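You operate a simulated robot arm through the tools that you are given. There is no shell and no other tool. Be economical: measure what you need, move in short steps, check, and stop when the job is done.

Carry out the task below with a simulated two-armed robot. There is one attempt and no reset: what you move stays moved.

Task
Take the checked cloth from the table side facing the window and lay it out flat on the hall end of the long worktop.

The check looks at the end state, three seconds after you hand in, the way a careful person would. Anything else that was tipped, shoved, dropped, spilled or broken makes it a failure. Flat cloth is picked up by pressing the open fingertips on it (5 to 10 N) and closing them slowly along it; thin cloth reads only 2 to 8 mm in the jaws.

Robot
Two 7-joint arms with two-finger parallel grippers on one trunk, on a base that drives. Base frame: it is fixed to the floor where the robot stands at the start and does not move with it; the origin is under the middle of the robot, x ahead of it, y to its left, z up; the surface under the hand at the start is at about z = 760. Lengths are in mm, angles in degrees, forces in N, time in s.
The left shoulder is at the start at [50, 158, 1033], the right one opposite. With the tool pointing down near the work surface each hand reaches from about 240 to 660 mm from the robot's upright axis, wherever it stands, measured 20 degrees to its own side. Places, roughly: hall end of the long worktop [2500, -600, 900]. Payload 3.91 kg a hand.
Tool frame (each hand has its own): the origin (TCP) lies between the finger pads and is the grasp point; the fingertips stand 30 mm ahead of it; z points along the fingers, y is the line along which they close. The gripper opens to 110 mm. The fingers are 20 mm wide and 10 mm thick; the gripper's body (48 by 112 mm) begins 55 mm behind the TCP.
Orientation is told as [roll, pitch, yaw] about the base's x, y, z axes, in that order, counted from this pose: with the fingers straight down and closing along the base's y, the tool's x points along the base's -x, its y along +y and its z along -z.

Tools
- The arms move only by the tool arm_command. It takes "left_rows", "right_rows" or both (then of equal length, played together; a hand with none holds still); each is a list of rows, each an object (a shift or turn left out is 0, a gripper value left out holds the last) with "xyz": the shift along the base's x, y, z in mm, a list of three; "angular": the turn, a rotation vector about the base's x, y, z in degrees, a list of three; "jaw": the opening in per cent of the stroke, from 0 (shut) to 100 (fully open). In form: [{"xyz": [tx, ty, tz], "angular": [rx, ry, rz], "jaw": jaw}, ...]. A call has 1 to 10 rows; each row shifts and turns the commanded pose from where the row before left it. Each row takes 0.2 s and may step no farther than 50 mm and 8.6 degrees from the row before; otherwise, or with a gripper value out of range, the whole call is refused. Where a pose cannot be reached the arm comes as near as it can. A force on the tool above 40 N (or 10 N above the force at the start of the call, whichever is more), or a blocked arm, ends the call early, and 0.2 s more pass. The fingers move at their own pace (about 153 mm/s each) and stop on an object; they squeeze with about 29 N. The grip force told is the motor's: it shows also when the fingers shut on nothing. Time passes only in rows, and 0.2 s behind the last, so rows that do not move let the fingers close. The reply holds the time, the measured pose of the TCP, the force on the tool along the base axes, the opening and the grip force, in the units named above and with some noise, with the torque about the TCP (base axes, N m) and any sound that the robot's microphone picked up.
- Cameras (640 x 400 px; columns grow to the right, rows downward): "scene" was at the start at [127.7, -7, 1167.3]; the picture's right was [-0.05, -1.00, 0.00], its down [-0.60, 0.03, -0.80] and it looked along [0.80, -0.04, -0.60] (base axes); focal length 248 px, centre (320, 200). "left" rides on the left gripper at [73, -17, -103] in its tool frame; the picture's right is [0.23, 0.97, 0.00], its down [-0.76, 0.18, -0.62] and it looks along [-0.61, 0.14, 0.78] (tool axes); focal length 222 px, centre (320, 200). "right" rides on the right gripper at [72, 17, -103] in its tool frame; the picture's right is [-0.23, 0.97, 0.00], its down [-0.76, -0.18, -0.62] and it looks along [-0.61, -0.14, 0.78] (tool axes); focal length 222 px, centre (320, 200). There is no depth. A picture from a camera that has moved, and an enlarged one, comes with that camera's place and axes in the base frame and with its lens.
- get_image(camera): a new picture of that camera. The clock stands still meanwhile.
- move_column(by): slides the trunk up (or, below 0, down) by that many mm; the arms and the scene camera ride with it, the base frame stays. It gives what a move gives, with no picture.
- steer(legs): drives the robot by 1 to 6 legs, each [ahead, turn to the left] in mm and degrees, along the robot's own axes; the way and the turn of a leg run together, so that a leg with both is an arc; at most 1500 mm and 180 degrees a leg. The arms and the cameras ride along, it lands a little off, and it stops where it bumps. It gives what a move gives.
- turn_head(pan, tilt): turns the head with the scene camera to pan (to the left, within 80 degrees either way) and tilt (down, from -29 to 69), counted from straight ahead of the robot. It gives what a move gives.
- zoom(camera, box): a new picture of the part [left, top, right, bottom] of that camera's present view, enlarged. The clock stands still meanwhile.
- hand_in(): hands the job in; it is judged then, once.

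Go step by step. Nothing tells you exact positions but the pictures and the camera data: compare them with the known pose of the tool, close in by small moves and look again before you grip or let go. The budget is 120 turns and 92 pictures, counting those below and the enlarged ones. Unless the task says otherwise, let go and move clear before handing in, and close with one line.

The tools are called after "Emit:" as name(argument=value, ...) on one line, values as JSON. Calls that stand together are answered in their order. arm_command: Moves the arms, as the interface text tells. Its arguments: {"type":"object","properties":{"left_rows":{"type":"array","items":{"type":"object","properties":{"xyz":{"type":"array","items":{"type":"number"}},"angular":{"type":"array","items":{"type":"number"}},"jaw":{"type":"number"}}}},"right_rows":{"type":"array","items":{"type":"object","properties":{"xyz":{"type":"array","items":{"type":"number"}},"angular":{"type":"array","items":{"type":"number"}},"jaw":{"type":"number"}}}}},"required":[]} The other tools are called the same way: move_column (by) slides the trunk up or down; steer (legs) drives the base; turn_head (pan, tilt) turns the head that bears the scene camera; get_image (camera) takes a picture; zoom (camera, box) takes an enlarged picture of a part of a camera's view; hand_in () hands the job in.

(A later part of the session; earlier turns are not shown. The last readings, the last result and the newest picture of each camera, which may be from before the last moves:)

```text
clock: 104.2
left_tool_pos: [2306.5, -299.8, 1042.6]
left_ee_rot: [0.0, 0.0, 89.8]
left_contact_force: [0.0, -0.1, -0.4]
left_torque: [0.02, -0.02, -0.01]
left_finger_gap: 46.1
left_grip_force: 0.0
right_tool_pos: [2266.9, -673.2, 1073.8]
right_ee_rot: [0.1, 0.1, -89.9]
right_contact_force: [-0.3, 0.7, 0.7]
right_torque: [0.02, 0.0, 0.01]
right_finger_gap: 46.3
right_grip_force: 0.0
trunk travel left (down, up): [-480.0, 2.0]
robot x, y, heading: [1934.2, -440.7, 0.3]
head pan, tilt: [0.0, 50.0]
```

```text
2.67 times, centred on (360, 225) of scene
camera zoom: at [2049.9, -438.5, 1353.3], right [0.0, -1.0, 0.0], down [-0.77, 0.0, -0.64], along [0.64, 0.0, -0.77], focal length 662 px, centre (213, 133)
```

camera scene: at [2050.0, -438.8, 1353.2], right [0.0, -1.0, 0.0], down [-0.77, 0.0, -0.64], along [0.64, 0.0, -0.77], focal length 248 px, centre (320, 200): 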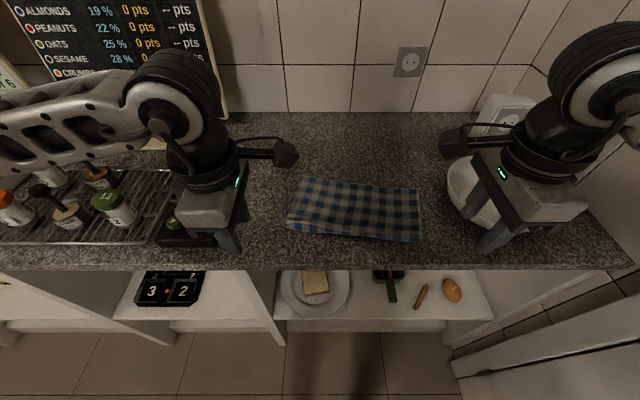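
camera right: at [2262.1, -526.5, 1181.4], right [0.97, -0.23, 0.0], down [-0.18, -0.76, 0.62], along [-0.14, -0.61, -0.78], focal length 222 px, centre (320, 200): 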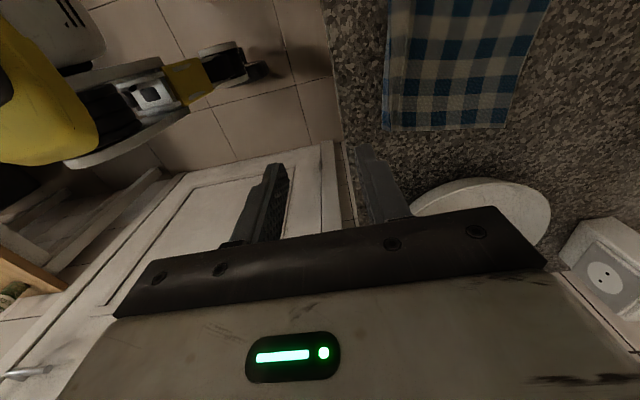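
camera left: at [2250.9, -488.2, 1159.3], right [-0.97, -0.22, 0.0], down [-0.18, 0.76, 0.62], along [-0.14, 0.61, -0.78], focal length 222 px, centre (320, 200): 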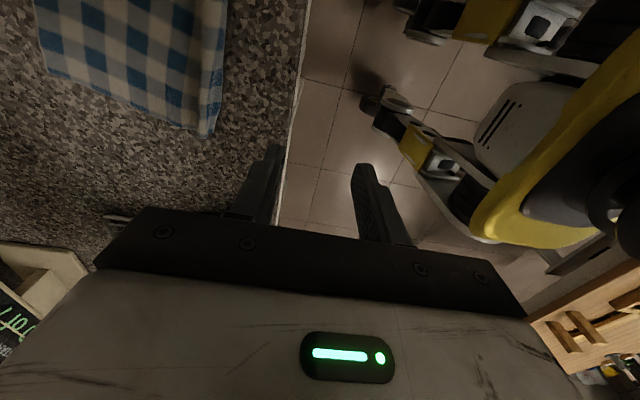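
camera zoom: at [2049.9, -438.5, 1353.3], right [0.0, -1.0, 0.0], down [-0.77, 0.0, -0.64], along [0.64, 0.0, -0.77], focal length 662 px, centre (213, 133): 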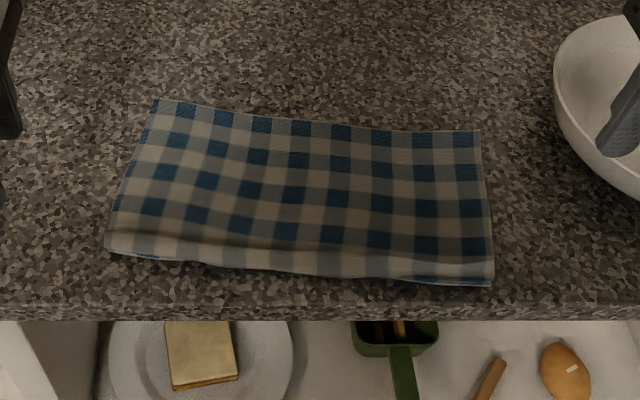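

The pleat is still there and its exposed strip is too narrow to drag. A better plan is to pick the cloth up by the far edge with a much smaller pinch. That way the pleat hangs at the bottom and drops open, and I can lay it near edge first, moving away.

Emit:
arm_command(left_rows=[{"xyz": [26.5, -20, 0], "angular": [0, 0, -6.7], "jaw": 22}, {"xyz": [26.5, -20, 0]}, {"xyz": [26.5, -20, 0]}, {"xyz": [26.5, -20, 0]}, {"xyz": [26.5, -20, 0]}, {"xyz": [0, 0, -34]}, {"xyz": [0, 0, -30]}, {"xyz": [0, 0, -28]}, {"xyz": [0, 0, 0]}], right_rows=[{"xyz": [27.9, 4, -6], "angular": [0, 0, -6.7], "jaw": 22}, {"xyz": [27.9, 4, -6]}, {"xyz": [27.9, 4, -6]}, {"xyz": [27.9, 4, -6]}, {"xyz": [27.9, 4, -6]}, {"xyz": [0, 0, -35]}, {"xyz": [0, 0, -31]}, {"xyz": [0, 0, -28]}, {"xyz": [0, 0, 0]}])

Emit:
get_image(camera="left")

Emit:
get_image(camera="right")

Emit:
get_image(camera="scene")

```text
clock: 106.2
left_tool_pos: [2439.8, -401.0, 949.5]
left_ee_rot: [-0.2, 0.0, 83.1]
left_contact_force: [0.7, 0.8, 0.5]
left_torque: [0.04, 0.02, -0.03]
left_finger_gap: 24.2
left_grip_force: 0.1
right_tool_pos: [2407.2, -651.9, 947.3]
right_ee_rot: [-0.1, 0.0, -96.7]
right_contact_force: [0.1, 0.0, 0.0]
right_torque: [-0.02, 0.02, -0.03]
right_finger_gap: 24.2
right_grip_force: 0.0
trunk travel left (down, up): [-480.0, 2.0]
robot x, y, heading: [1933.3, -436.9, -0.1]
head pan, tilt: [0.0, 50.0]
```

```text
35 pictures are left
camera left: at [2448.2, -475.4, 1053.3], right [-0.99, -0.11, 0.0], down [-0.09, 0.78, 0.62], along [-0.07, 0.62, -0.78], focal length 222 px, centre (320, 200)
```

left: 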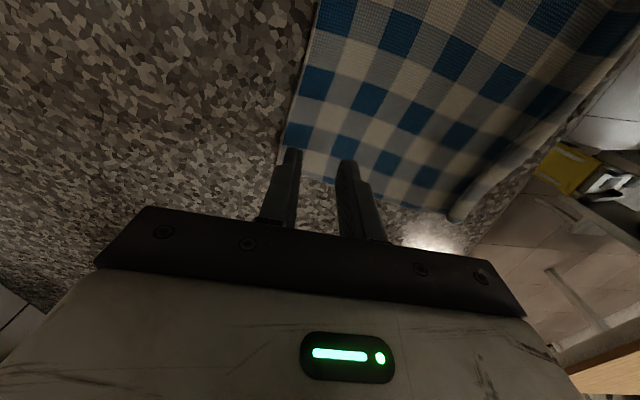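

```text
34 pictures are left
camera right: at [2433.3, -582.9, 1052.2], right [0.94, -0.34, 0.0], down [-0.27, -0.74, 0.62], along [-0.21, -0.59, -0.78], focal length 222 px, centre (320, 200)
```

right: 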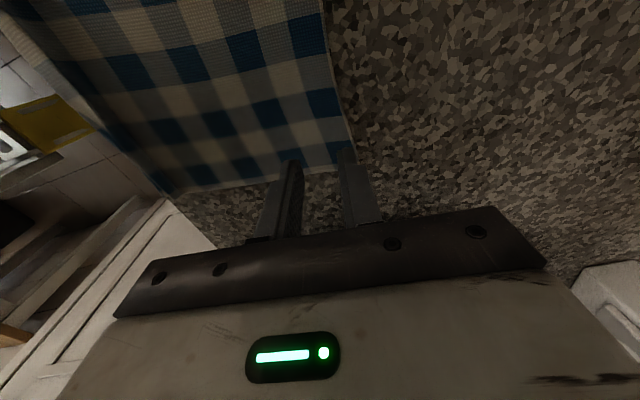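

```text
33 pictures are left
camera scene: at [2050.9, -439.0, 1353.1], right [0.0, -1.0, 0.0], down [-0.77, 0.0, -0.64], along [0.64, 0.0, -0.77], focal length 248 px, centre (320, 200)
```

scene: 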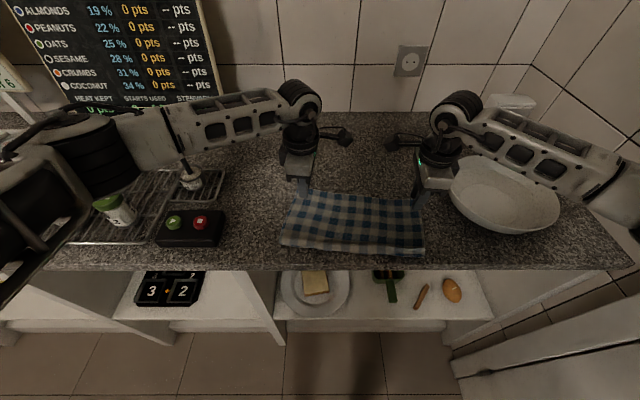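

The left corner is at about (2467,−399), so I'll shift the left hand 12 mm inward and lower to contact.

Emit:
arm_command(left_rows=[{"xyz": [-1.4, -12, 0]}, {"xyz": [0, 0, -10]}, {"xyz": [0, 0, -5]}, {"xyz": [0, 0, -1]}, {"xyz": [0, 0, 0]}], right_rows=[{"xyz": [0, 0, 0]}, {"xyz": [0, 0, -8]}, {"xyz": [0, 0, -5]}, {"xyz": [0, 0, -1]}, {"xyz": [0, 0, 0]}])

Emit:
arm_command(left_rows=[{"xyz": [0, 0, -1]}, {"xyz": [0, 0, 0]}], right_rows=[{"xyz": [0, 0, -1]}, {"xyz": [0, 0, 0]}])

```text
clock: 107.4
left_tool_pos: [2437.8, -414.4, 933.4]
left_ee_rot: [0.0, 0.0, 83.0]
left_contact_force: [0.6, 0.0, 0.2]
left_torque: [0.0, 0.03, -0.01]
left_finger_gap: 24.1
left_grip_force: 0.1
right_tool_pos: [2407.7, -651.1, 934.8]
right_ee_rot: [0.0, 0.0, -96.7]
right_contact_force: [0.4, 0.0, 0.4]
right_torque: [0.03, 0.03, -0.01]
right_finger_gap: 24.1
right_grip_force: 0.0
trunk travel left (down, up): [-480.0, 2.0]
robot x, y, heading: [1931.8, -438.2, -0.1]
head pan, tilt: [0.0, 50.0]
```

```text
clock: 108.0
left_tool_pos: [2438.5, -412.1, 933.0]
left_ee_rot: [-0.1, 0.0, 83.1]
left_contact_force: [-0.5, -0.6, -0.3]
left_torque: [-0.02, -0.01, 0.01]
left_finger_gap: 24.2
left_grip_force: 0.2
right_tool_pos: [2407.7, -653.2, 933.3]
right_ee_rot: [-0.1, 0.0, -96.7]
right_contact_force: [0.8, -0.3, -0.6]
right_torque: [-0.01, -0.02, 0.0]
right_finger_gap: 24.2
right_grip_force: 0.0
trunk travel left (down, up): [-480.0, 2.0]
robot x, y, heading: [1933.8, -438.2, -0.2]
head pan, tilt: [0.0, 50.0]
```

Emit:
arm_command(left_rows=[{"xyz": [0, 0, -1.2]}, {"xyz": [0, 0, 0]}], right_rows=[{"xyz": [0, 0, -1.2]}, {"xyz": [0, 0, 0]}])

Emit:
arm_command(left_rows=[{"xyz": [0, 0, -1]}, {"xyz": [0, 0, 0]}], right_rows=[{"xyz": [0, 0, -1]}, {"xyz": [0, 0, 0]}])

```text
clock: 108.6
left_tool_pos: [2439.2, -412.3, 931.0]
left_ee_rot: [-0.1, 0.0, 83.1]
left_contact_force: [-0.5, -0.1, 1.6]
left_torque: [-0.01, -0.03, 0.02]
left_finger_gap: 24.0
left_grip_force: 0.2
right_tool_pos: [2408.5, -652.8, 932.9]
right_ee_rot: [0.1, 0.0, -96.8]
right_contact_force: [0.4, -0.2, 0.2]
right_torque: [-0.01, 0.02, -0.01]
right_finger_gap: 24.2
right_grip_force: 0.0
trunk travel left (down, up): [-480.0, 2.0]
robot x, y, heading: [1934.2, -432.9, 0.1]
head pan, tilt: [0.0, 50.0]
```

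```text
clock: 109.2
left_tool_pos: [2437.6, -412.4, 931.3]
left_ee_rot: [-0.2, -0.1, 83.1]
left_contact_force: [-0.4, 0.7, 5.7]
left_torque: [0.0, -0.07, 0.04]
left_finger_gap: 24.0
left_grip_force: 0.2
right_tool_pos: [2407.1, -653.4, 932.7]
right_ee_rot: [0.1, 0.0, -96.6]
right_contact_force: [0.2, -0.1, 1.6]
right_torque: [0.01, 0.01, -0.04]
right_finger_gap: 24.1
right_grip_force: 0.1
trunk travel left (down, up): [-480.0, 2.0]
robot x, y, heading: [1938.2, -436.0, -0.2]
head pan, tilt: [0.0, 50.0]
```

Left is at 5.7 N. I'll press the right a bit more, then close slowly.

Emit:
arm_command(left_rows=[{"xyz": [0, 0, 0]}, {"jaw": 20}, {"jaw": 17}, {"jaw": 14}, {"jaw": 11}, {"jaw": 8}, {"jaw": 5}, {"jaw": 2}, {"jaw": 0}, {"jaw": 0}], right_rows=[{"xyz": [0, 0, -1]}, {"jaw": 20}, {"jaw": 17}, {"jaw": 14}, {"jaw": 11}, {"jaw": 8}, {"jaw": 5}, {"jaw": 2}, {"jaw": 0}, {"jaw": 0}])

Emit:
arm_command(left_rows=[{"xyz": [0, 0, 10]}, {"xyz": [0, 0, 20]}, {"xyz": [0, 0, 20]}, {"xyz": [0, 0, 0]}], right_rows=[{"xyz": [0, 0, 10]}, {"xyz": [0, 0, 20]}, {"xyz": [0, 0, 20]}, {"xyz": [0, 0, 0]}])

Emit:
get_image(camera="scene")

```text
clock: 111.4
left_tool_pos: [2437.8, -413.8, 931.5]
left_ee_rot: [-0.2, 0.0, 83.1]
left_contact_force: [1.2, -0.7, 6.5]
left_torque: [-0.03, -0.05, -0.02]
left_finger_gap: 1.9
left_grip_force: 29.3
right_tool_pos: [2407.2, -651.6, 931.7]
right_ee_rot: [0.1, 0.0, -96.7]
right_contact_force: [-0.4, 0.4, 13.4]
right_torque: [-0.03, -0.02, -0.02]
right_finger_gap: 2.2
right_grip_force: 29.3
trunk travel left (down, up): [-480.0, 2.0]
robot x, y, heading: [1932.5, -435.9, 0.2]
head pan, tilt: [0.0, 50.0]
```

```text
clock: 112.4
left_tool_pos: [2439.1, -413.2, 980.6]
left_ee_rot: [-0.1, -0.2, 83.2]
left_contact_force: [-0.1, -1.0, 0.5]
left_torque: [-0.01, -0.02, -0.01]
left_finger_gap: 1.9
left_grip_force: 29.2
right_tool_pos: [2407.5, -651.4, 979.2]
right_ee_rot: [0.0, 0.1, -96.7]
right_contact_force: [0.8, 0.6, -1.0]
right_torque: [0.02, 0.02, -0.02]
right_finger_gap: 2.1
right_grip_force: 28.5
trunk travel left (down, up): [-480.0, 2.0]
robot x, y, heading: [1930.1, -439.6, -0.1]
head pan, tilt: [0.0, 50.0]
```

```text
32 pictures are left
camera scene: at [2051.1, -439.0, 1353.1], right [0.0, -1.0, 0.0], down [-0.77, 0.0, -0.64], along [0.64, 0.0, -0.77], focal length 248 px, centre (320, 200)
```

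scene: 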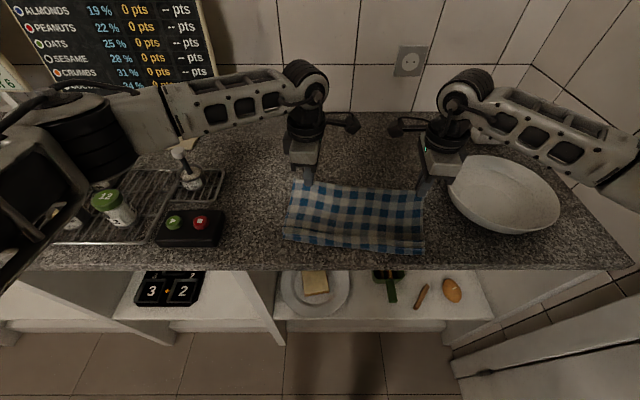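

Both hold. I'll lift fully so the pleat can drop, squaring the hands up.

Emit:
arm_command(left_rows=[{"xyz": [0, 0, 20]}, {"xyz": [0, 0, 20]}, {"xyz": [-4, 1, 20], "angular": [0, 0, 1.7]}, {"xyz": [-4, 2, 20], "angular": [0, 0, 2]}, {"xyz": [-4, 2, 20], "angular": [0, 0, 2]}, {"xyz": [-4, 2, 20], "angular": [0, 0, 1]}, {"xyz": [0, 2, 20]}, {"xyz": [0, 2, 20]}, {"xyz": [0, 1, 20]}, {"xyz": [0, 0, 0]}], right_rows=[{"xyz": [0, 0, 20]}, {"xyz": [0, 0, 20]}, {"xyz": [4, 1, 20], "angular": [0, 0, 1.7]}, {"xyz": [4, 2, 20], "angular": [0, 0, 2]}, {"xyz": [4, 2, 20], "angular": [0, 0, 2]}, {"xyz": [3, 2, 20], "angular": [0, 0, 1]}, {"xyz": [0, 2, 20]}, {"xyz": [0, 2, 20]}, {"xyz": [0, 1, 20]}, {"xyz": [0, 0, 0]}])

Emit:
get_image(camera="scene")

```text
clock: 114.6
left_tool_pos: [2423.9, -401.4, 1161.1]
left_ee_rot: [-0.1, 0.0, 89.8]
left_contact_force: [0.1, 0.0, 0.4]
left_torque: [0.0, 0.03, -0.02]
left_finger_gap: 2.1
left_grip_force: 29.4
right_tool_pos: [2422.2, -642.2, 1160.4]
right_ee_rot: [0.0, -0.1, -89.9]
right_contact_force: [-0.3, -0.3, -0.3]
right_torque: [0.01, 0.02, -0.02]
right_finger_gap: 2.0
right_grip_force: 28.9
trunk travel left (down, up): [-480.0, 2.0]
robot x, y, heading: [1931.3, -438.0, -0.2]
head pan, tilt: [0.0, 50.0]
```

```text
31 pictures are left
camera scene: at [2051.2, -439.1, 1353.1], right [0.0, -1.0, 0.0], down [-0.77, 0.0, -0.64], along [0.64, 0.0, -0.77], focal length 248 px, centre (320, 200)
```

scene: 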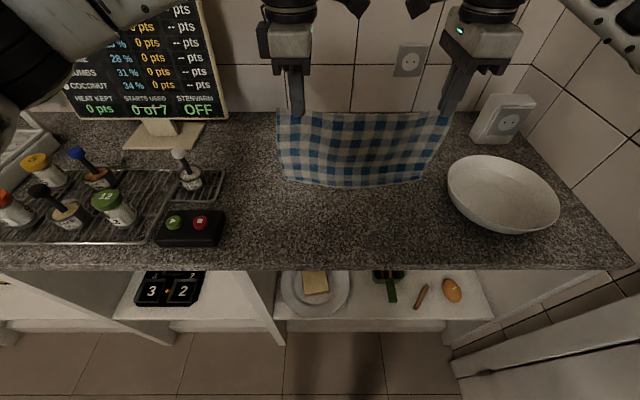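

The pleat has dropped open. Now I'll bring the hands back so the near edge lands at x≈2295, then lay it moving away.

Emit:
arm_command(left_rows=[{"xyz": [-20, 0, 0]}, {"xyz": [-30, 0, 0]}, {"xyz": [-30, 0, 0]}, {"xyz": [-30, 0, 0]}, {"xyz": [-18, 0, 0]}, {"xyz": [0, 0, 0]}, {"xyz": [0, 0, 0]}, {"xyz": [0, 0, -10]}, {"xyz": [0, 0, -10]}, {"xyz": [0, 0, 0]}], right_rows=[{"xyz": [-20, 0, 0]}, {"xyz": [-30, 0, 0]}, {"xyz": [-30, 0, 0]}, {"xyz": [-30, 0, 0]}, {"xyz": [-17, 0, 0]}, {"xyz": [0, 0, 0]}, {"xyz": [0, 0, 0]}, {"xyz": [0, 0, -10]}, {"xyz": [0, 0, -10]}, {"xyz": [0, 0, 0]}])

Emit:
get_image(camera="scene")

```text
clock: 116.8
left_tool_pos: [2295.9, -400.0, 1140.2]
left_ee_rot: [-0.1, 0.1, 89.9]
left_contact_force: [-0.7, -0.6, -0.3]
left_torque: [0.04, -0.02, -0.04]
left_finger_gap: 1.7
left_grip_force: 28.8
right_tool_pos: [2296.3, -639.2, 1139.7]
right_ee_rot: [-0.1, -0.1, -89.9]
right_contact_force: [-0.5, 0.5, 0.0]
right_torque: [0.01, -0.02, -0.02]
right_finger_gap: 2.3
right_grip_force: 28.9
trunk travel left (down, up): [-480.0, 2.0]
robot x, y, heading: [1932.1, -434.5, -0.2]
head pan, tilt: [0.0, 50.0]
```

```text
30 pictures are left
camera scene: at [2051.0, -439.0, 1353.1], right [0.0, -1.0, 0.0], down [-0.77, 0.0, -0.64], along [0.64, 0.0, -0.77], focal length 248 px, centre (320, 200)
```

scene: 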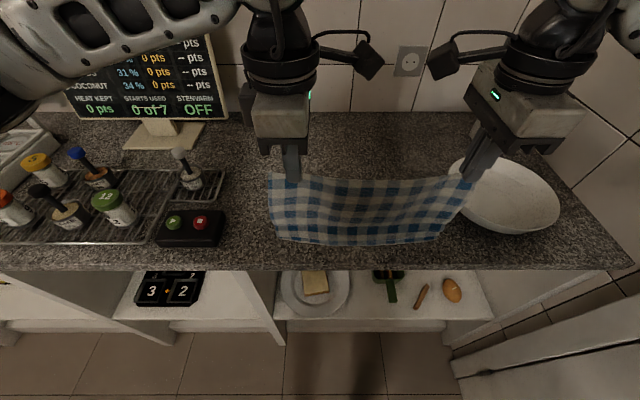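

Emit:
arm_command(left_rows=[{"xyz": [0, 0, -14]}, {"xyz": [0, 0, -10]}, {"xyz": [6, 0, -6]}, {"xyz": [23, 1, -5]}, {"xyz": [24, 0, -7]}, {"xyz": [22, 1, -8]}, {"xyz": [21, 0, -11]}, {"xyz": [19, 0, -13]}, {"xyz": [18, 0, -15]}, {"xyz": [15, 0, -17]}], right_rows=[{"xyz": [0, 0, -14]}, {"xyz": [0, 0, -10]}, {"xyz": [6, 0, -6]}, {"xyz": [23, -1, -5]}, {"xyz": [24, 0, -7]}, {"xyz": [22, -1, -8]}, {"xyz": [21, 0, -11]}, {"xyz": [19, 0, -13]}, {"xyz": [18, 0, -15]}, {"xyz": [15, 0, -17]}])

Emit:
get_image(camera="scene")

```text
clock: 119.0
left_tool_pos: [2443.1, -398.0, 1033.6]
left_ee_rot: [-0.1, -0.1, 89.8]
left_contact_force: [0.5, -1.1, -0.5]
left_torque: [-0.06, -0.01, -0.01]
left_finger_gap: 1.9
left_grip_force: 29.3
right_tool_pos: [2443.6, -641.7, 1035.0]
right_ee_rot: [-0.1, 0.0, -89.9]
right_contact_force: [0.3, 1.9, -0.9]
right_torque: [0.06, 0.06, -0.02]
right_finger_gap: 2.2
right_grip_force: 28.5
trunk travel left (down, up): [-480.0, 2.0]
robot x, y, heading: [1933.6, -434.2, -0.2]
head pan, tilt: [0.0, 50.0]
```

```text
29 pictures are left
camera scene: at [2051.5, -439.1, 1353.1], right [0.0, -1.0, 0.0], down [-0.77, 0.0, -0.64], along [0.64, 0.0, -0.77], focal length 248 px, centre (320, 200)
```

scene: 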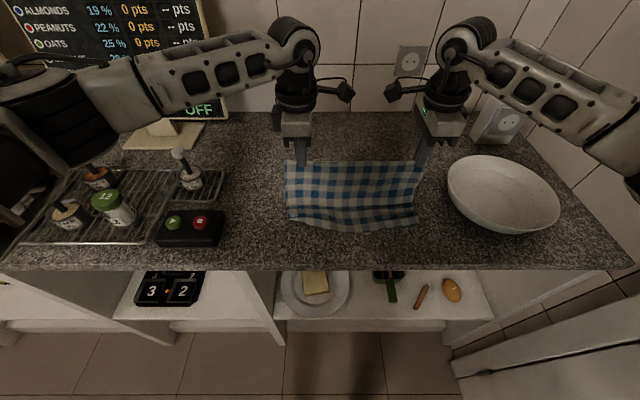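

The near edge slides forward on the counter. A cleaner way is to hang the cloth down in front of the counter's front edge and draw it forward over the edge, so the edge keeps it taut and flat. Lifting and backing off for that.

Emit:
arm_command(left_rows=[{"xyz": [-10, 0, 23]}, {"xyz": [-10, 0, 23]}, {"xyz": [-10, 0, 23]}, {"xyz": [-10, 0, 23]}, {"xyz": [-10, 0, 23]}, {"xyz": [-26, 0, 0]}, {"xyz": [-26, 0, 0]}, {"xyz": [-26, 0, 0]}, {"xyz": [-26, 0, 0]}, {"xyz": [-24, 0, 0]}], right_rows=[{"xyz": [-10, 0, 23]}, {"xyz": [-10, 0, 23]}, {"xyz": [-10, 0, 23]}, {"xyz": [-10, 0, 23]}, {"xyz": [-10, 0, 23]}, {"xyz": [-26, 0, 0]}, {"xyz": [-26, 0, 0]}, {"xyz": [-26, 0, 0]}, {"xyz": [-26, 0, 0]}, {"xyz": [-24, 0, 0]}])

Emit:
steer(legs=[[-45, 0]])

Emit:
get_image(camera="scene")

```text
clock: 121.2
left_tool_pos: [2264.4, -398.9, 1148.8]
left_ee_rot: [-0.1, 0.0, 89.9]
left_contact_force: [-0.5, -1.4, -0.4]
left_torque: [-0.03, 0.01, -0.04]
left_finger_gap: 1.8
left_grip_force: 29.5
right_tool_pos: [2265.1, -641.6, 1150.0]
right_ee_rot: [0.2, -0.1, -90.0]
right_contact_force: [1.1, 1.9, 0.0]
right_torque: [0.05, 0.0, -0.01]
right_finger_gap: 1.8
right_grip_force: 28.7
trunk travel left (down, up): [-480.0, 2.0]
robot x, y, heading: [1932.4, -437.7, -0.1]
head pan, tilt: [0.0, 50.0]
```

```text
clock: 122.1
left_tool_pos: [2218.5, -398.3, 1151.0]
left_ee_rot: [-0.3, 0.2, 89.8]
left_contact_force: [-0.2, -1.3, 0.2]
left_torque: [-0.02, -0.04, -0.03]
left_finger_gap: 1.8
left_grip_force: 29.0
right_tool_pos: [2219.5, -641.8, 1150.1]
right_ee_rot: [0.1, 0.1, -90.0]
right_contact_force: [-0.5, 0.7, 0.0]
right_torque: [0.04, -0.04, -0.04]
right_finger_gap: 2.1
right_grip_force: 29.7
trunk travel left (down, up): [-480.0, 2.0]
robot x, y, heading: [1891.7, -439.4, 0.2]
head pan, tilt: [0.0, 50.0]
```

```text
28 pictures are left
camera scene: at [2004.9, -438.9, 1353.3], right [0.0, -1.0, 0.0], down [-0.77, 0.0, -0.64], along [0.64, 0.0, -0.77], focal length 248 px, centre (320, 200)
```

scene: 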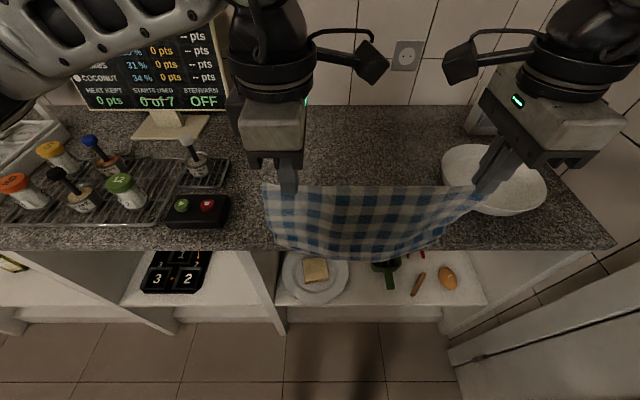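

The hands are in front of the counter's front edge (x≈2256). I'll lower so the cloth hangs in front of it.

Emit:
arm_command(left_rows=[{"xyz": [0, 0, -25]}, {"xyz": [0, 0, -25]}, {"xyz": [0, 0, -25]}, {"xyz": [0, 0, -25]}, {"xyz": [0, 0, -25]}, {"xyz": [0, 0, -25]}, {"xyz": [0, 0, -25]}, {"xyz": [0, 0, -25]}, {"xyz": [0, 0, 0]}], right_rows=[{"xyz": [0, 0, -25]}, {"xyz": [0, 0, -25]}, {"xyz": [0, 0, -25]}, {"xyz": [0, 0, -25]}, {"xyz": [0, 0, -25]}, {"xyz": [0, 0, -25]}, {"xyz": [0, 0, -25]}, {"xyz": [0, 0, -25]}, {"xyz": [0, 0, 0]}])

Emit:
get_image(camera="scene")

```text
clock: 124.1
left_tool_pos: [2218.1, -398.6, 949.1]
left_ee_rot: [-0.1, 0.0, 89.8]
left_contact_force: [0.8, -1.6, -0.1]
left_torque: [-0.05, -0.02, 0.0]
left_finger_gap: 1.8
left_grip_force: 28.5
right_tool_pos: [2221.0, -642.5, 948.7]
right_ee_rot: [-0.1, 0.0, -89.8]
right_contact_force: [0.5, 1.6, 0.5]
right_torque: [0.05, -0.01, -0.02]
right_finger_gap: 2.2
right_grip_force: 29.2
trunk travel left (down, up): [-480.0, 2.0]
robot x, y, heading: [1889.3, -435.7, 0.1]
head pan, tilt: [0.0, 50.0]
```

```text
27 pictures are left
camera scene: at [2006.2, -438.9, 1353.1], right [0.0, -1.0, 0.0], down [-0.77, 0.0, -0.64], along [0.64, 0.0, -0.77], focal length 248 px, centre (320, 200)
```

scene: 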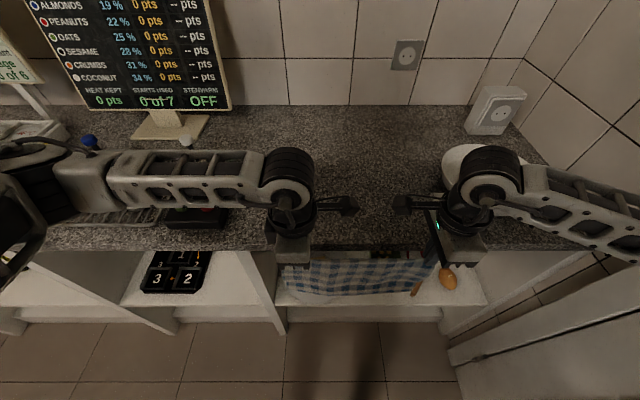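

It hangs cleanly. Now I'll draw it forward over the edge, low over the worktop.

Emit:
arm_command(left_rows=[{"xyz": [20, 0, 0]}, {"xyz": [20, 0, 0]}, {"xyz": [20, 0, 0]}, {"xyz": [20, 0, -4]}, {"xyz": [20, 0, -4]}, {"xyz": [20, 0, -2]}, {"xyz": [20, 0, 0]}, {"xyz": [20, 0, 0]}, {"xyz": [20, 0, 0]}, {"xyz": [0, 0, 0]}], right_rows=[{"xyz": [20, 0, 0]}, {"xyz": [20, 0, 0]}, {"xyz": [20, 0, 0]}, {"xyz": [20, 0, -4]}, {"xyz": [20, 0, -4]}, {"xyz": [20, 0, -2]}, {"xyz": [20, 0, 0]}, {"xyz": [20, 0, 0]}, {"xyz": [20, 0, 0]}, {"xyz": [0, 0, 0]}])

Emit:
get_image(camera="scene")

```text
clock: 126.3
left_tool_pos: [2401.1, -398.4, 940.4]
left_ee_rot: [0.0, -0.1, 89.8]
left_contact_force: [0.5, -1.0, 0.1]
left_torque: [-0.05, -0.01, -0.05]
left_finger_gap: 2.0
left_grip_force: 29.1
right_tool_pos: [2400.8, -640.8, 938.3]
right_ee_rot: [0.0, -0.1, -89.9]
right_contact_force: [0.3, 2.7, 0.9]
right_torque: [0.07, -0.01, -0.05]
right_finger_gap: 2.4
right_grip_force: 28.8
trunk travel left (down, up): [-480.0, 2.0]
robot x, y, heading: [1887.9, -435.4, -0.1]
head pan, tilt: [0.0, 50.0]
```

```text
26 pictures are left
camera scene: at [2006.0, -438.9, 1353.2], right [0.0, -1.0, 0.0], down [-0.77, 0.0, -0.64], along [0.64, 0.0, -0.77], focal length 248 px, centre (320, 200)
```

scene: 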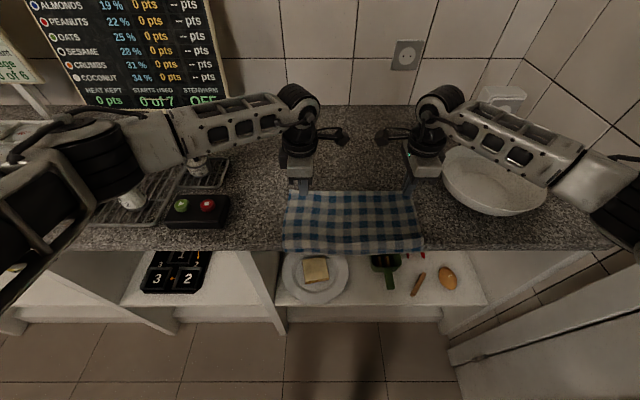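

It's lying flat. Continuing forward until the near edge is well on the worktop.

Emit:
arm_command(left_rows=[{"xyz": [16, 0, 0]}, {"xyz": [16, 0, 0]}, {"xyz": [16, 0, 0]}, {"xyz": [16, 0, 0]}, {"xyz": [14, 0, 0]}, {"xyz": [0, 0, 0]}], right_rows=[{"xyz": [16, 0, 0]}, {"xyz": [16, 0, 0]}, {"xyz": [16, 0, 0]}, {"xyz": [16, 0, 0]}, {"xyz": [14, 0, 0]}, {"xyz": [0, 0, 0]}])

Emit:
zoom(camera="scene", box=[240, 130, 480, 280])

```text
clock: 127.7
left_tool_pos: [2478.3, -399.2, 939.8]
left_ee_rot: [-0.1, -0.1, 89.7]
left_contact_force: [0.2, -0.9, -0.7]
left_torque: [-0.01, 0.0, 0.01]
left_finger_gap: 1.9
left_grip_force: 29.3
right_tool_pos: [2479.5, -641.3, 939.8]
right_ee_rot: [0.0, 0.0, -89.8]
right_contact_force: [0.3, 0.8, 0.3]
right_torque: [0.01, 0.0, -0.05]
right_finger_gap: 2.3
right_grip_force: 28.8
trunk travel left (down, up): [-480.0, 2.0]
robot x, y, heading: [1888.1, -436.2, -0.0]
head pan, tilt: [0.0, 50.0]
```

```text
2.67 times, centred on (360, 205) of scene
camera zoom: at [2006.1, -438.8, 1353.1], right [0.0, -1.0, 0.0], down [-0.77, 0.0, -0.64], along [0.64, 0.0, -0.77], focal length 662 px, centre (213, 187)
```

zoom: 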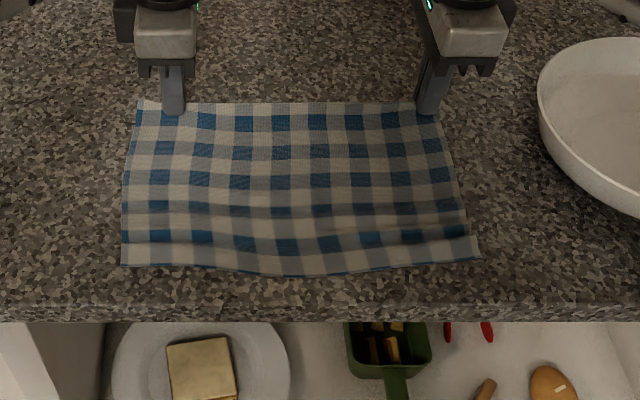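

The cloth lies flat with its near edge at x≈2297. I'll lower the fingertips to light contact, then open slowly with the near fingers kept still.

Emit:
arm_command(left_rows=[{"xyz": [0, 0, -3]}, {"xyz": [0, 0, -2]}, {"xyz": [0, 0, -1]}, {"xyz": [0, 0, 0]}], right_rows=[{"xyz": [0, 0, -3]}, {"xyz": [0, 0, -2]}, {"xyz": [0, 0, -1]}, {"xyz": [0, 0, 0]}])

Emit:
arm_command(left_rows=[{"xyz": [0, 0, -1]}, {"xyz": [0, 0, 0]}], right_rows=[{"xyz": [0, 0, -1]}, {"xyz": [0, 0, 0]}])

```text
clock: 128.7
left_tool_pos: [2478.8, -398.0, 933.4]
left_ee_rot: [-0.2, 0.0, 89.8]
left_contact_force: [-0.1, -1.5, 0.4]
left_torque: [-0.02, 0.02, 0.02]
left_finger_gap: 1.8
left_grip_force: 29.1
right_tool_pos: [2478.8, -641.0, 933.9]
right_ee_rot: [0.1, 0.0, -90.0]
right_contact_force: [0.5, 0.8, 2.2]
right_torque: [0.0, -0.02, 0.0]
right_finger_gap: 2.2
right_grip_force: 28.7
trunk travel left (down, up): [-480.0, 2.0]
robot x, y, heading: [1888.7, -435.1, -0.3]
head pan, tilt: [0.0, 50.0]
```

```text
clock: 129.3
left_tool_pos: [2476.5, -399.2, 933.8]
left_ee_rot: [-0.1, 0.0, 89.8]
left_contact_force: [0.6, -0.3, 2.1]
left_torque: [-0.05, 0.0, -0.03]
left_finger_gap: 2.1
left_grip_force: 28.6
right_tool_pos: [2478.0, -640.3, 933.1]
right_ee_rot: [0.2, 0.0, -89.9]
right_contact_force: [0.2, 1.5, 3.7]
right_torque: [0.01, -0.03, 0.01]
right_finger_gap: 2.1
right_grip_force: 29.0
trunk travel left (down, up): [-480.0, 2.0]
robot x, y, heading: [1891.0, -434.1, 0.2]
head pan, tilt: [0.0, 50.0]
```

Emit:
arm_command(left_rows=[{"xyz": [0, 0, -0.7], "jaw": 2}, {"xyz": [1.6, 0, 0], "jaw": 5}, {"xyz": [1.6, 0, 0], "jaw": 8}, {"xyz": [1.6, 0, 0], "jaw": 11}, {"xyz": [1.6, 0, 0], "jaw": 14}, {"xyz": [1.6, 0, 0], "jaw": 17}, {"xyz": [1.6, 0, 0], "jaw": 20}, {"xyz": [1.6, 0, 0], "jaw": 23}, {"xyz": [1.6, 0, 0], "jaw": 26}, {"xyz": [0, 0, 0]}], right_rows=[{"xyz": [0, 0, -0.4], "jaw": 2}, {"xyz": [1.6, 0, 0], "jaw": 5}, {"xyz": [1.6, 0, 0], "jaw": 8}, {"xyz": [1.6, 0, 0], "jaw": 11}, {"xyz": [1.6, 0, 0], "jaw": 14}, {"xyz": [1.6, 0, 0], "jaw": 17}, {"xyz": [1.6, 0, 0], "jaw": 20}, {"xyz": [1.6, 0, 0], "jaw": 23}, {"xyz": [1.6, 0, 0], "jaw": 26}, {"xyz": [0, 0, 0]}])

Emit:
zoom(camera="left", box=[160, 60, 520, 260])

Emit:
zoom(camera="right", box=[120, 60, 480, 260])

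```text
clock: 131.5
left_tool_pos: [2483.3, -398.5, 932.8]
left_ee_rot: [-0.2, 0.0, 89.9]
left_contact_force: [0.1, 0.2, 0.8]
left_torque: [0.0, 0.03, 0.01]
left_finger_gap: 28.2
left_grip_force: 0.1
left hand out of reach, approached as far as the arm can: row 7, 9
right_tool_pos: [2491.5, -640.3, 932.4]
right_ee_rot: [0.0, 0.0, -90.0]
right_contact_force: [-1.6, -0.6, 4.4]
right_torque: [0.01, 0.12, -0.04]
right_finger_gap: 28.9
right_grip_force: 0.4
trunk travel left (down, up): [-480.0, 2.0]
robot x, y, heading: [1888.4, -437.1, -0.2]
head pan, tilt: [0.0, 50.0]
```

```text
1.78 times, centred on (340, 160) of left
camera zoom: at [2500.5, -471.1, 1035.8], right [-0.97, -0.22, 0.0], down [-0.18, 0.76, 0.62], along [-0.14, 0.61, -0.78], focal length 395 px, centre (284, 271)
```

zoom: 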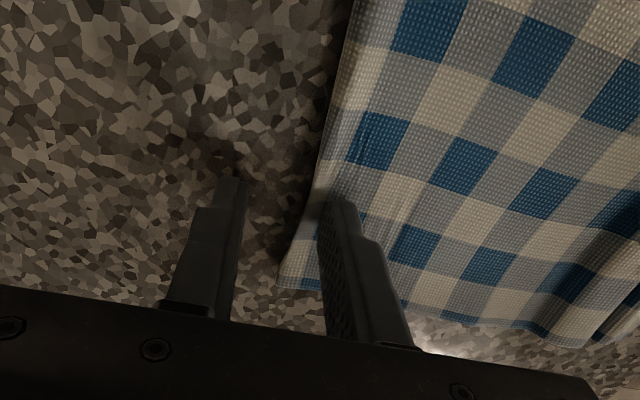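

```text
1.78 times, centred on (300, 160) of right
camera zoom: at [2508.5, -569.3, 1036.6], right [0.97, -0.23, 0.0], down [-0.18, -0.76, 0.62], along [-0.14, -0.61, -0.78], focal length 395 px, centre (356, 271)
```

zoom: 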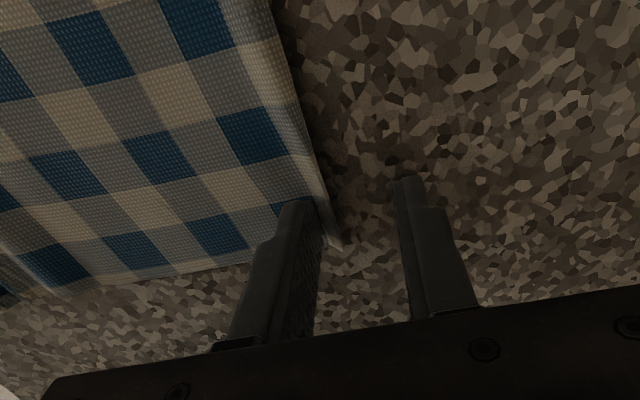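

The far edge is released with only a slight crease. I'll lift straight up and inspect.

Emit:
arm_command(left_rows=[{"xyz": [0, 0, 10]}, {"xyz": [0, 0, 30]}, {"xyz": [0, 0, 40]}, {"xyz": [0, 0, 40]}, {"xyz": [-30, 30, 20]}, {"xyz": [-30, 30, 0]}, {"xyz": [-30, 20, 0]}], right_rows=[{"xyz": [0, 0, 10]}, {"xyz": [0, 0, 30]}, {"xyz": [0, 0, 40]}, {"xyz": [0, 0, 40]}, {"xyz": [-30, 0, 30]}, {"xyz": [-30, -20, 20]}, {"xyz": [-30, -20, 0]}])

Emit:
zoom(camera="scene", box=[240, 130, 480, 280])

```text
clock: 133.1
left_tool_pos: [2392.9, -318.6, 1073.2]
left_ee_rot: [-0.2, 0.0, 89.9]
left_contact_force: [-0.1, -0.8, 0.1]
left_torque: [0.0, -0.02, 0.01]
left_finger_gap: 28.6
left_grip_force: 0.1
right_tool_pos: [2399.2, -681.2, 1102.9]
right_ee_rot: [0.1, 0.0, -89.9]
right_contact_force: [0.0, -0.6, -0.1]
right_torque: [-0.02, 0.0, -0.02]
right_finger_gap: 28.9
right_grip_force: 0.1
trunk travel left (down, up): [-480.0, 2.0]
robot x, y, heading: [1889.6, -436.9, 0.1]
head pan, tilt: [0.0, 50.0]
```

```text
2.67 times, centred on (360, 205) of scene
camera zoom: at [2005.1, -438.8, 1353.3], right [0.0, -1.0, 0.0], down [-0.77, 0.0, -0.64], along [0.64, 0.0, -0.77], focal length 662 px, centre (213, 187)
```

zoom: 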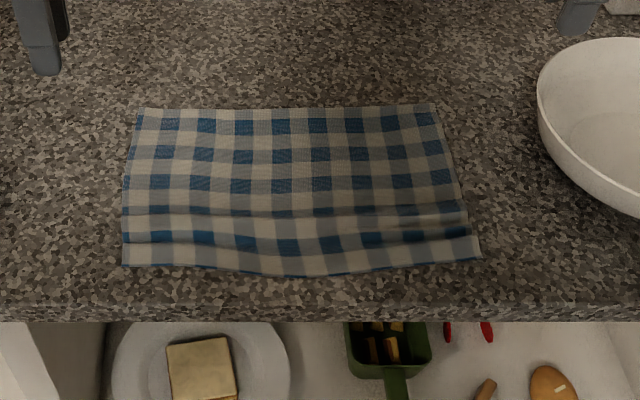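

Nearly flat, but it measures about 190 mm deep instead of about 220, so I'll check for residual folds with the hand cameras.

Emit:
get_image(camera="right")

Emit:
zoom(camera="scene", box=[350, 180, 430, 235])

Emit:
zoom(camera="scene", box=[280, 160, 420, 240])

```text
21 pictures are left
camera right: at [2416.8, -609.5, 1207.1], right [0.97, -0.23, 0.0], down [-0.18, -0.76, 0.62], along [-0.14, -0.61, -0.78], focal length 222 px, centre (320, 200)
```

right: 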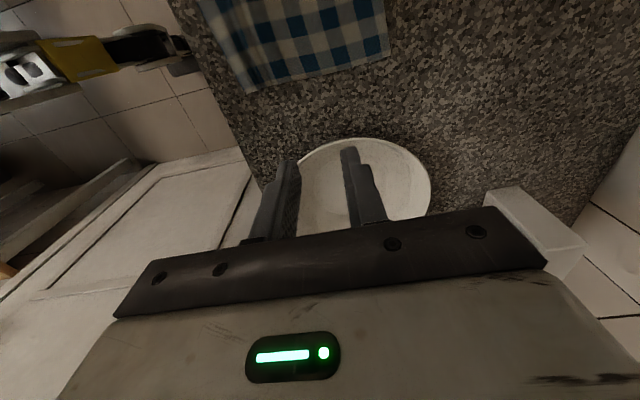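

```text
7.27 times, centred on (390, 208) of scene
camera zoom: at [2005.1, -438.8, 1353.3], right [0.0, -1.0, 0.0], down [-0.77, 0.0, -0.64], along [0.64, 0.0, -0.77], focal length 1804 px, centre (-189, 146)
```

zoom: 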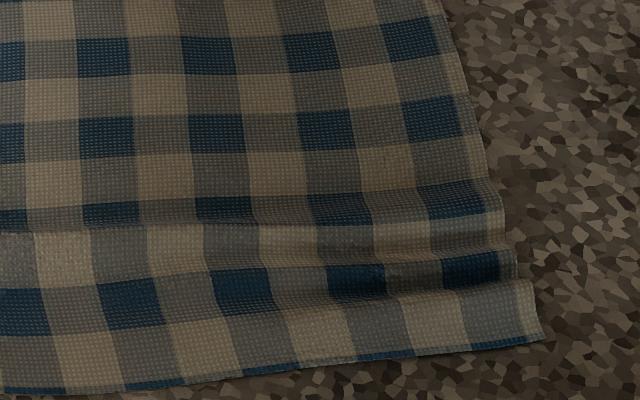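

```text
4.57 times, centred on (350, 200) of scene
camera zoom: at [2005.1, -438.8, 1353.3], right [0.0, -1.0, 0.0], down [-0.77, 0.0, -0.64], along [0.64, 0.0, -0.77], focal length 1134 px, centre (183, 200)
```

zoom: 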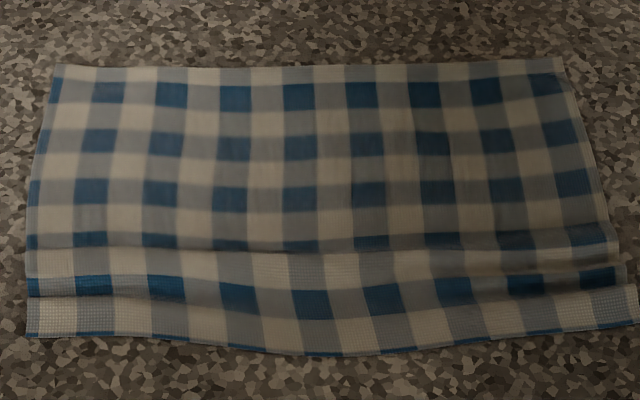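

The near side just has small ripples, but about 25 mm of the far edge is tucked under. It happened because that flap trailed while I moved forward. Fix: re-pick by the near edge with a small pinch so the far flap drops open. Then lay far edge first while pulling toward me, release past the counter's front edge where the pinch can hang open, and slide the cloth back on.

Emit:
arm_command(left_rows=[{"xyz": [-23, -22, 0], "jaw": 22}, {"xyz": [-23, -22, 0]}, {"xyz": [-23, -23, 0]}, {"xyz": [0, 0, -30]}, {"xyz": [0, 0, -35]}, {"xyz": [0, 0, -35]}, {"xyz": [0, 0, -35]}, {"xyz": [0, 0, 0]}], right_rows=[{"xyz": [-23, 16, 0], "jaw": 22}, {"xyz": [-23, 16, 0]}, {"xyz": [-22, 16, -15]}, {"xyz": [0, 0, -40]}, {"xyz": [0, 0, -40]}, {"xyz": [0, 0, -35]}, {"xyz": [0, 0, -35]}, {"xyz": [0, 0, 0]}])

Emit:
zoom(camera="scene", box=[240, 130, 480, 280])

```text
clock: 134.9
left_tool_pos: [2324.1, -384.9, 936.5]
left_ee_rot: [-0.1, -0.1, 89.8]
left_contact_force: [0.7, 0.5, 0.5]
left_torque: [0.01, 0.02, 0.01]
left_finger_gap: 24.2
left_grip_force: 0.0
right_tool_pos: [2333.6, -632.8, 935.6]
right_ee_rot: [0.1, 0.0, -89.9]
right_contact_force: [0.3, -1.2, 0.0]
right_torque: [0.01, 0.0, 0.01]
right_finger_gap: 24.2
right_grip_force: 0.0
trunk travel left (down, up): [-480.0, 2.0]
robot x, y, heading: [1888.9, -439.0, 0.3]
head pan, tilt: [0.0, 50.0]
```

```text
2.67 times, centred on (360, 205) of scene
camera zoom: at [2006.1, -438.9, 1353.2], right [0.0, -1.0, 0.0], down [-0.77, 0.0, -0.64], along [0.64, 0.0, -0.77], focal length 662 px, centre (213, 187)
```

zoom: 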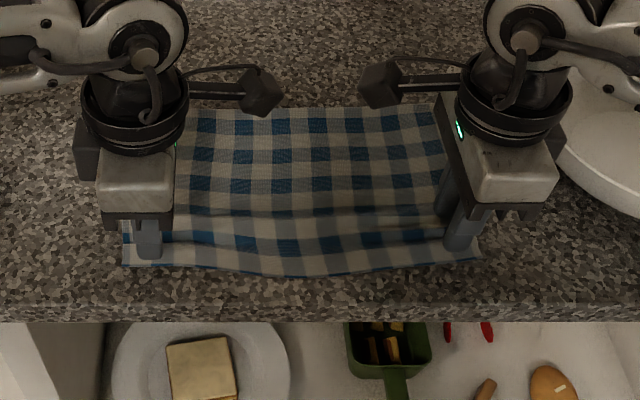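

Placement is good. Lowering to contact.

Emit:
arm_command(left_rows=[{"xyz": [-4, 0, 0]}, {"xyz": [0, 0, -2]}, {"xyz": [0, 0, -1]}, {"xyz": [0, 0, 0]}], right_rows=[{"xyz": [-5, 0, 0]}, {"xyz": [0, 0, -2]}, {"xyz": [0, 0, -0.5]}, {"xyz": [0, 0, 0]}])

Emit:
arm_command(left_rows=[{"xyz": [0, 0, -1]}, {"xyz": [0, 0, 0]}], right_rows=[{"xyz": [0, 0, -1]}, {"xyz": [0, 0, 0]}])

Emit:
arm_command(left_rows=[{"xyz": [0, 0, -1]}, {"xyz": [0, 0, 0]}], right_rows=[{"xyz": [0, 0, -0.5]}, {"xyz": [0, 0, 0]}])

```text
clock: 135.9
left_tool_pos: [2320.6, -385.7, 934.7]
left_ee_rot: [-0.1, -0.1, 89.7]
left_contact_force: [-0.4, -0.3, 0.1]
left_torque: [0.02, 0.0, -0.02]
left_finger_gap: 24.1
left_grip_force: 0.0
right_tool_pos: [2329.2, -633.3, 933.7]
right_ee_rot: [0.0, 0.0, -89.9]
right_contact_force: [0.0, 0.7, 0.9]
right_torque: [-0.02, -0.04, -0.01]
right_finger_gap: 24.2
right_grip_force: 0.1
trunk travel left (down, up): [-480.0, 2.0]
robot x, y, heading: [1888.3, -436.2, 0.1]
head pan, tilt: [0.0, 50.0]
```

```text
clock: 136.5
left_tool_pos: [2321.1, -385.2, 933.4]
left_ee_rot: [-0.1, 0.1, 89.8]
left_contact_force: [0.2, -0.5, 0.6]
left_torque: [-0.01, -0.02, 0.0]
left_finger_gap: 24.1
left_grip_force: 0.1
right_tool_pos: [2329.1, -633.9, 933.7]
right_ee_rot: [0.1, 0.1, -89.9]
right_contact_force: [0.6, 0.3, 0.0]
right_torque: [-0.01, -0.04, 0.06]
right_finger_gap: 24.1
right_grip_force: 0.2
trunk travel left (down, up): [-480.0, 2.0]
robot x, y, heading: [1890.6, -434.5, 0.2]
head pan, tilt: [0.0, 50.0]
```

```text
clock: 137.1
left_tool_pos: [2320.8, -385.2, 931.1]
left_ee_rot: [-0.2, -0.1, 89.8]
left_contact_force: [0.2, -0.3, 1.5]
left_torque: [0.02, 0.02, -0.03]
left_finger_gap: 24.4
left_grip_force: 0.0
right_tool_pos: [2328.0, -634.3, 933.9]
right_ee_rot: [0.0, -0.1, -89.9]
right_contact_force: [0.4, -0.9, -0.4]
right_torque: [0.02, 0.01, 0.01]
right_finger_gap: 24.2
right_grip_force: 0.0
trunk travel left (down, up): [-480.0, 2.0]
robot x, y, heading: [1887.6, -434.1, -0.1]
head pan, tilt: [0.0, 50.0]
```

Emit:
arm_command(left_rows=[{"xyz": [0, 0, -0.8]}, {"xyz": [0, 0, 0]}], right_rows=[{"xyz": [0, 0, -1]}, {"xyz": [0, 0, 0]}])

Emit:
arm_command(left_rows=[{"xyz": [0, 0, 0]}, {"xyz": [0, 0, 0]}], right_rows=[{"xyz": [0, 0, -1]}, {"xyz": [0, 0, 0]}])

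```text
clock: 137.7
left_tool_pos: [2321.1, -385.4, 930.3]
left_ee_rot: [-0.1, -0.1, 89.7]
left_contact_force: [-0.2, 0.9, 4.6]
left_torque: [0.02, 0.07, -0.03]
left_finger_gap: 24.2
left_grip_force: 0.1
right_tool_pos: [2328.8, -634.3, 932.6]
right_ee_rot: [0.0, 0.0, -89.9]
right_contact_force: [-0.1, 0.1, 0.1]
right_torque: [-0.01, 0.01, -0.02]
right_finger_gap: 24.1
right_grip_force: 0.8
trunk travel left (down, up): [-480.0, 2.0]
robot x, y, heading: [1888.5, -438.8, 0.0]
head pan, tilt: [0.0, 50.0]
```

```text
clock: 138.3
left_tool_pos: [2320.7, -386.2, 932.4]
left_ee_rot: [-0.2, -0.1, 89.9]
left_contact_force: [0.9, 0.7, 5.1]
left_torque: [0.02, 0.07, -0.01]
left_finger_gap: 24.3
left_grip_force: 0.1
right_tool_pos: [2327.8, -634.3, 932.1]
right_ee_rot: [0.1, 0.0, -90.0]
right_contact_force: [-0.4, -0.5, 3.0]
right_torque: [0.0, 0.03, 0.06]
right_finger_gap: 24.7
right_grip_force: 0.4
trunk travel left (down, up): [-480.0, 2.0]
robot x, y, heading: [1887.3, -435.5, 0.2]
head pan, tilt: [0.0, 50.0]
```

Contact on both. Closing slowly (right pressed slightly more), then lifting.

Emit:
arm_command(left_rows=[{"xyz": [0, 0, -0.3]}, {"jaw": 20}, {"jaw": 17}, {"jaw": 14}, {"jaw": 11}, {"jaw": 8}, {"jaw": 5}, {"jaw": 2}, {"jaw": 0}, {"jaw": 0}], right_rows=[{"xyz": [0, 0, -0.8]}, {"jaw": 20}, {"jaw": 17}, {"jaw": 14}, {"jaw": 11}, {"jaw": 8}, {"jaw": 5}, {"jaw": 2}, {"jaw": 0}, {"jaw": 0}])

Emit:
arm_command(left_rows=[{"xyz": [0, 0, 10]}, {"xyz": [4, 0, 23]}, {"xyz": [4, 0, 25]}, {"xyz": [5, 0, 25]}, {"xyz": [8, 0, 25]}, {"xyz": [8, 0, 25]}, {"xyz": [10, 0, 25]}, {"xyz": [10, 0, 25]}, {"xyz": [10, 0, 25]}, {"xyz": [0, 0, 20]}], right_rows=[{"xyz": [0, 0, 10]}, {"xyz": [3, 0, 23]}, {"xyz": [3, 0, 25]}, {"xyz": [4, 0, 25]}, {"xyz": [8, 0, 25]}, {"xyz": [8, 0, 25]}, {"xyz": [9, 0, 25]}, {"xyz": [9, 0, 25]}, {"xyz": [8, 0, 25]}, {"xyz": [0, 0, 20]}])

Emit:
get_image(camera="scene")

```text
clock: 140.5
left_tool_pos: [2320.3, -385.8, 932.8]
left_ee_rot: [-0.2, -0.1, 89.9]
left_contact_force: [-1.0, -0.8, 5.1]
left_torque: [-0.03, -0.01, 0.04]
left_finger_gap: 1.9
left_grip_force: 29.5
right_tool_pos: [2328.6, -633.9, 930.5]
right_ee_rot: [0.2, 0.0, -89.9]
right_contact_force: [-1.1, 0.9, 15.8]
right_torque: [-0.02, 0.06, -0.02]
right_finger_gap: 2.9
right_grip_force: 29.4
trunk travel left (down, up): [-480.0, 2.0]
robot x, y, heading: [1885.3, -434.0, -0.0]
head pan, tilt: [0.0, 50.0]
```

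```text
clock: 142.7
left_tool_pos: [2379.9, -385.5, 1160.1]
left_ee_rot: [-0.2, 0.1, 89.8]
left_contact_force: [-0.1, -0.2, -0.4]
left_torque: [-0.06, 0.0, 0.01]
left_finger_gap: 2.0
left_grip_force: 29.1
right_tool_pos: [2380.4, -633.7, 1158.4]
right_ee_rot: [0.0, 0.0, -89.9]
right_contact_force: [0.0, 0.5, -1.0]
right_torque: [0.02, -0.03, -0.01]
right_finger_gap: 2.4
right_grip_force: 29.0
trunk travel left (down, up): [-480.0, 2.0]
robot x, y, heading: [1888.3, -436.2, 0.1]
head pan, tilt: [0.0, 50.0]
```

```text
17 pictures are left
camera scene: at [2005.8, -438.8, 1353.1], right [0.0, -1.0, 0.0], down [-0.77, 0.0, -0.64], along [0.64, 0.0, -0.77], focal length 248 px, centre (320, 200)
```

scene: 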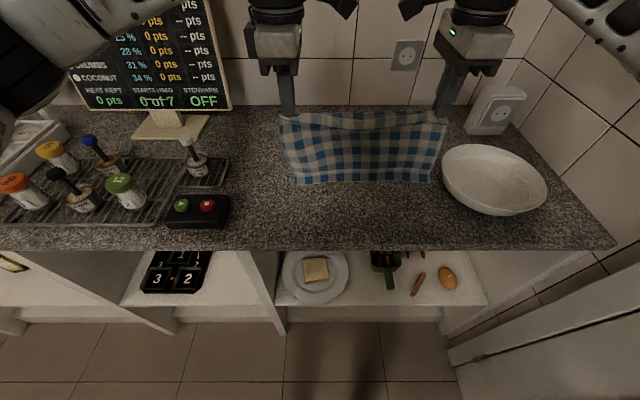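

Emit:
zoom(camera="scene", box=[260, 95, 460, 200])

```text
3.20 times, centred on (360, 148) of scene
camera zoom: at [2005.8, -438.8, 1353.1], right [0.0, -1.0, 0.0], down [-0.77, 0.0, -0.64], along [0.64, 0.0, -0.77], focal length 794 px, centre (192, 368)
```

zoom: 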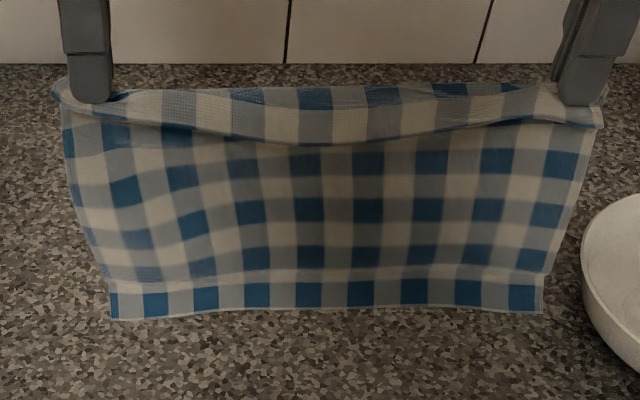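

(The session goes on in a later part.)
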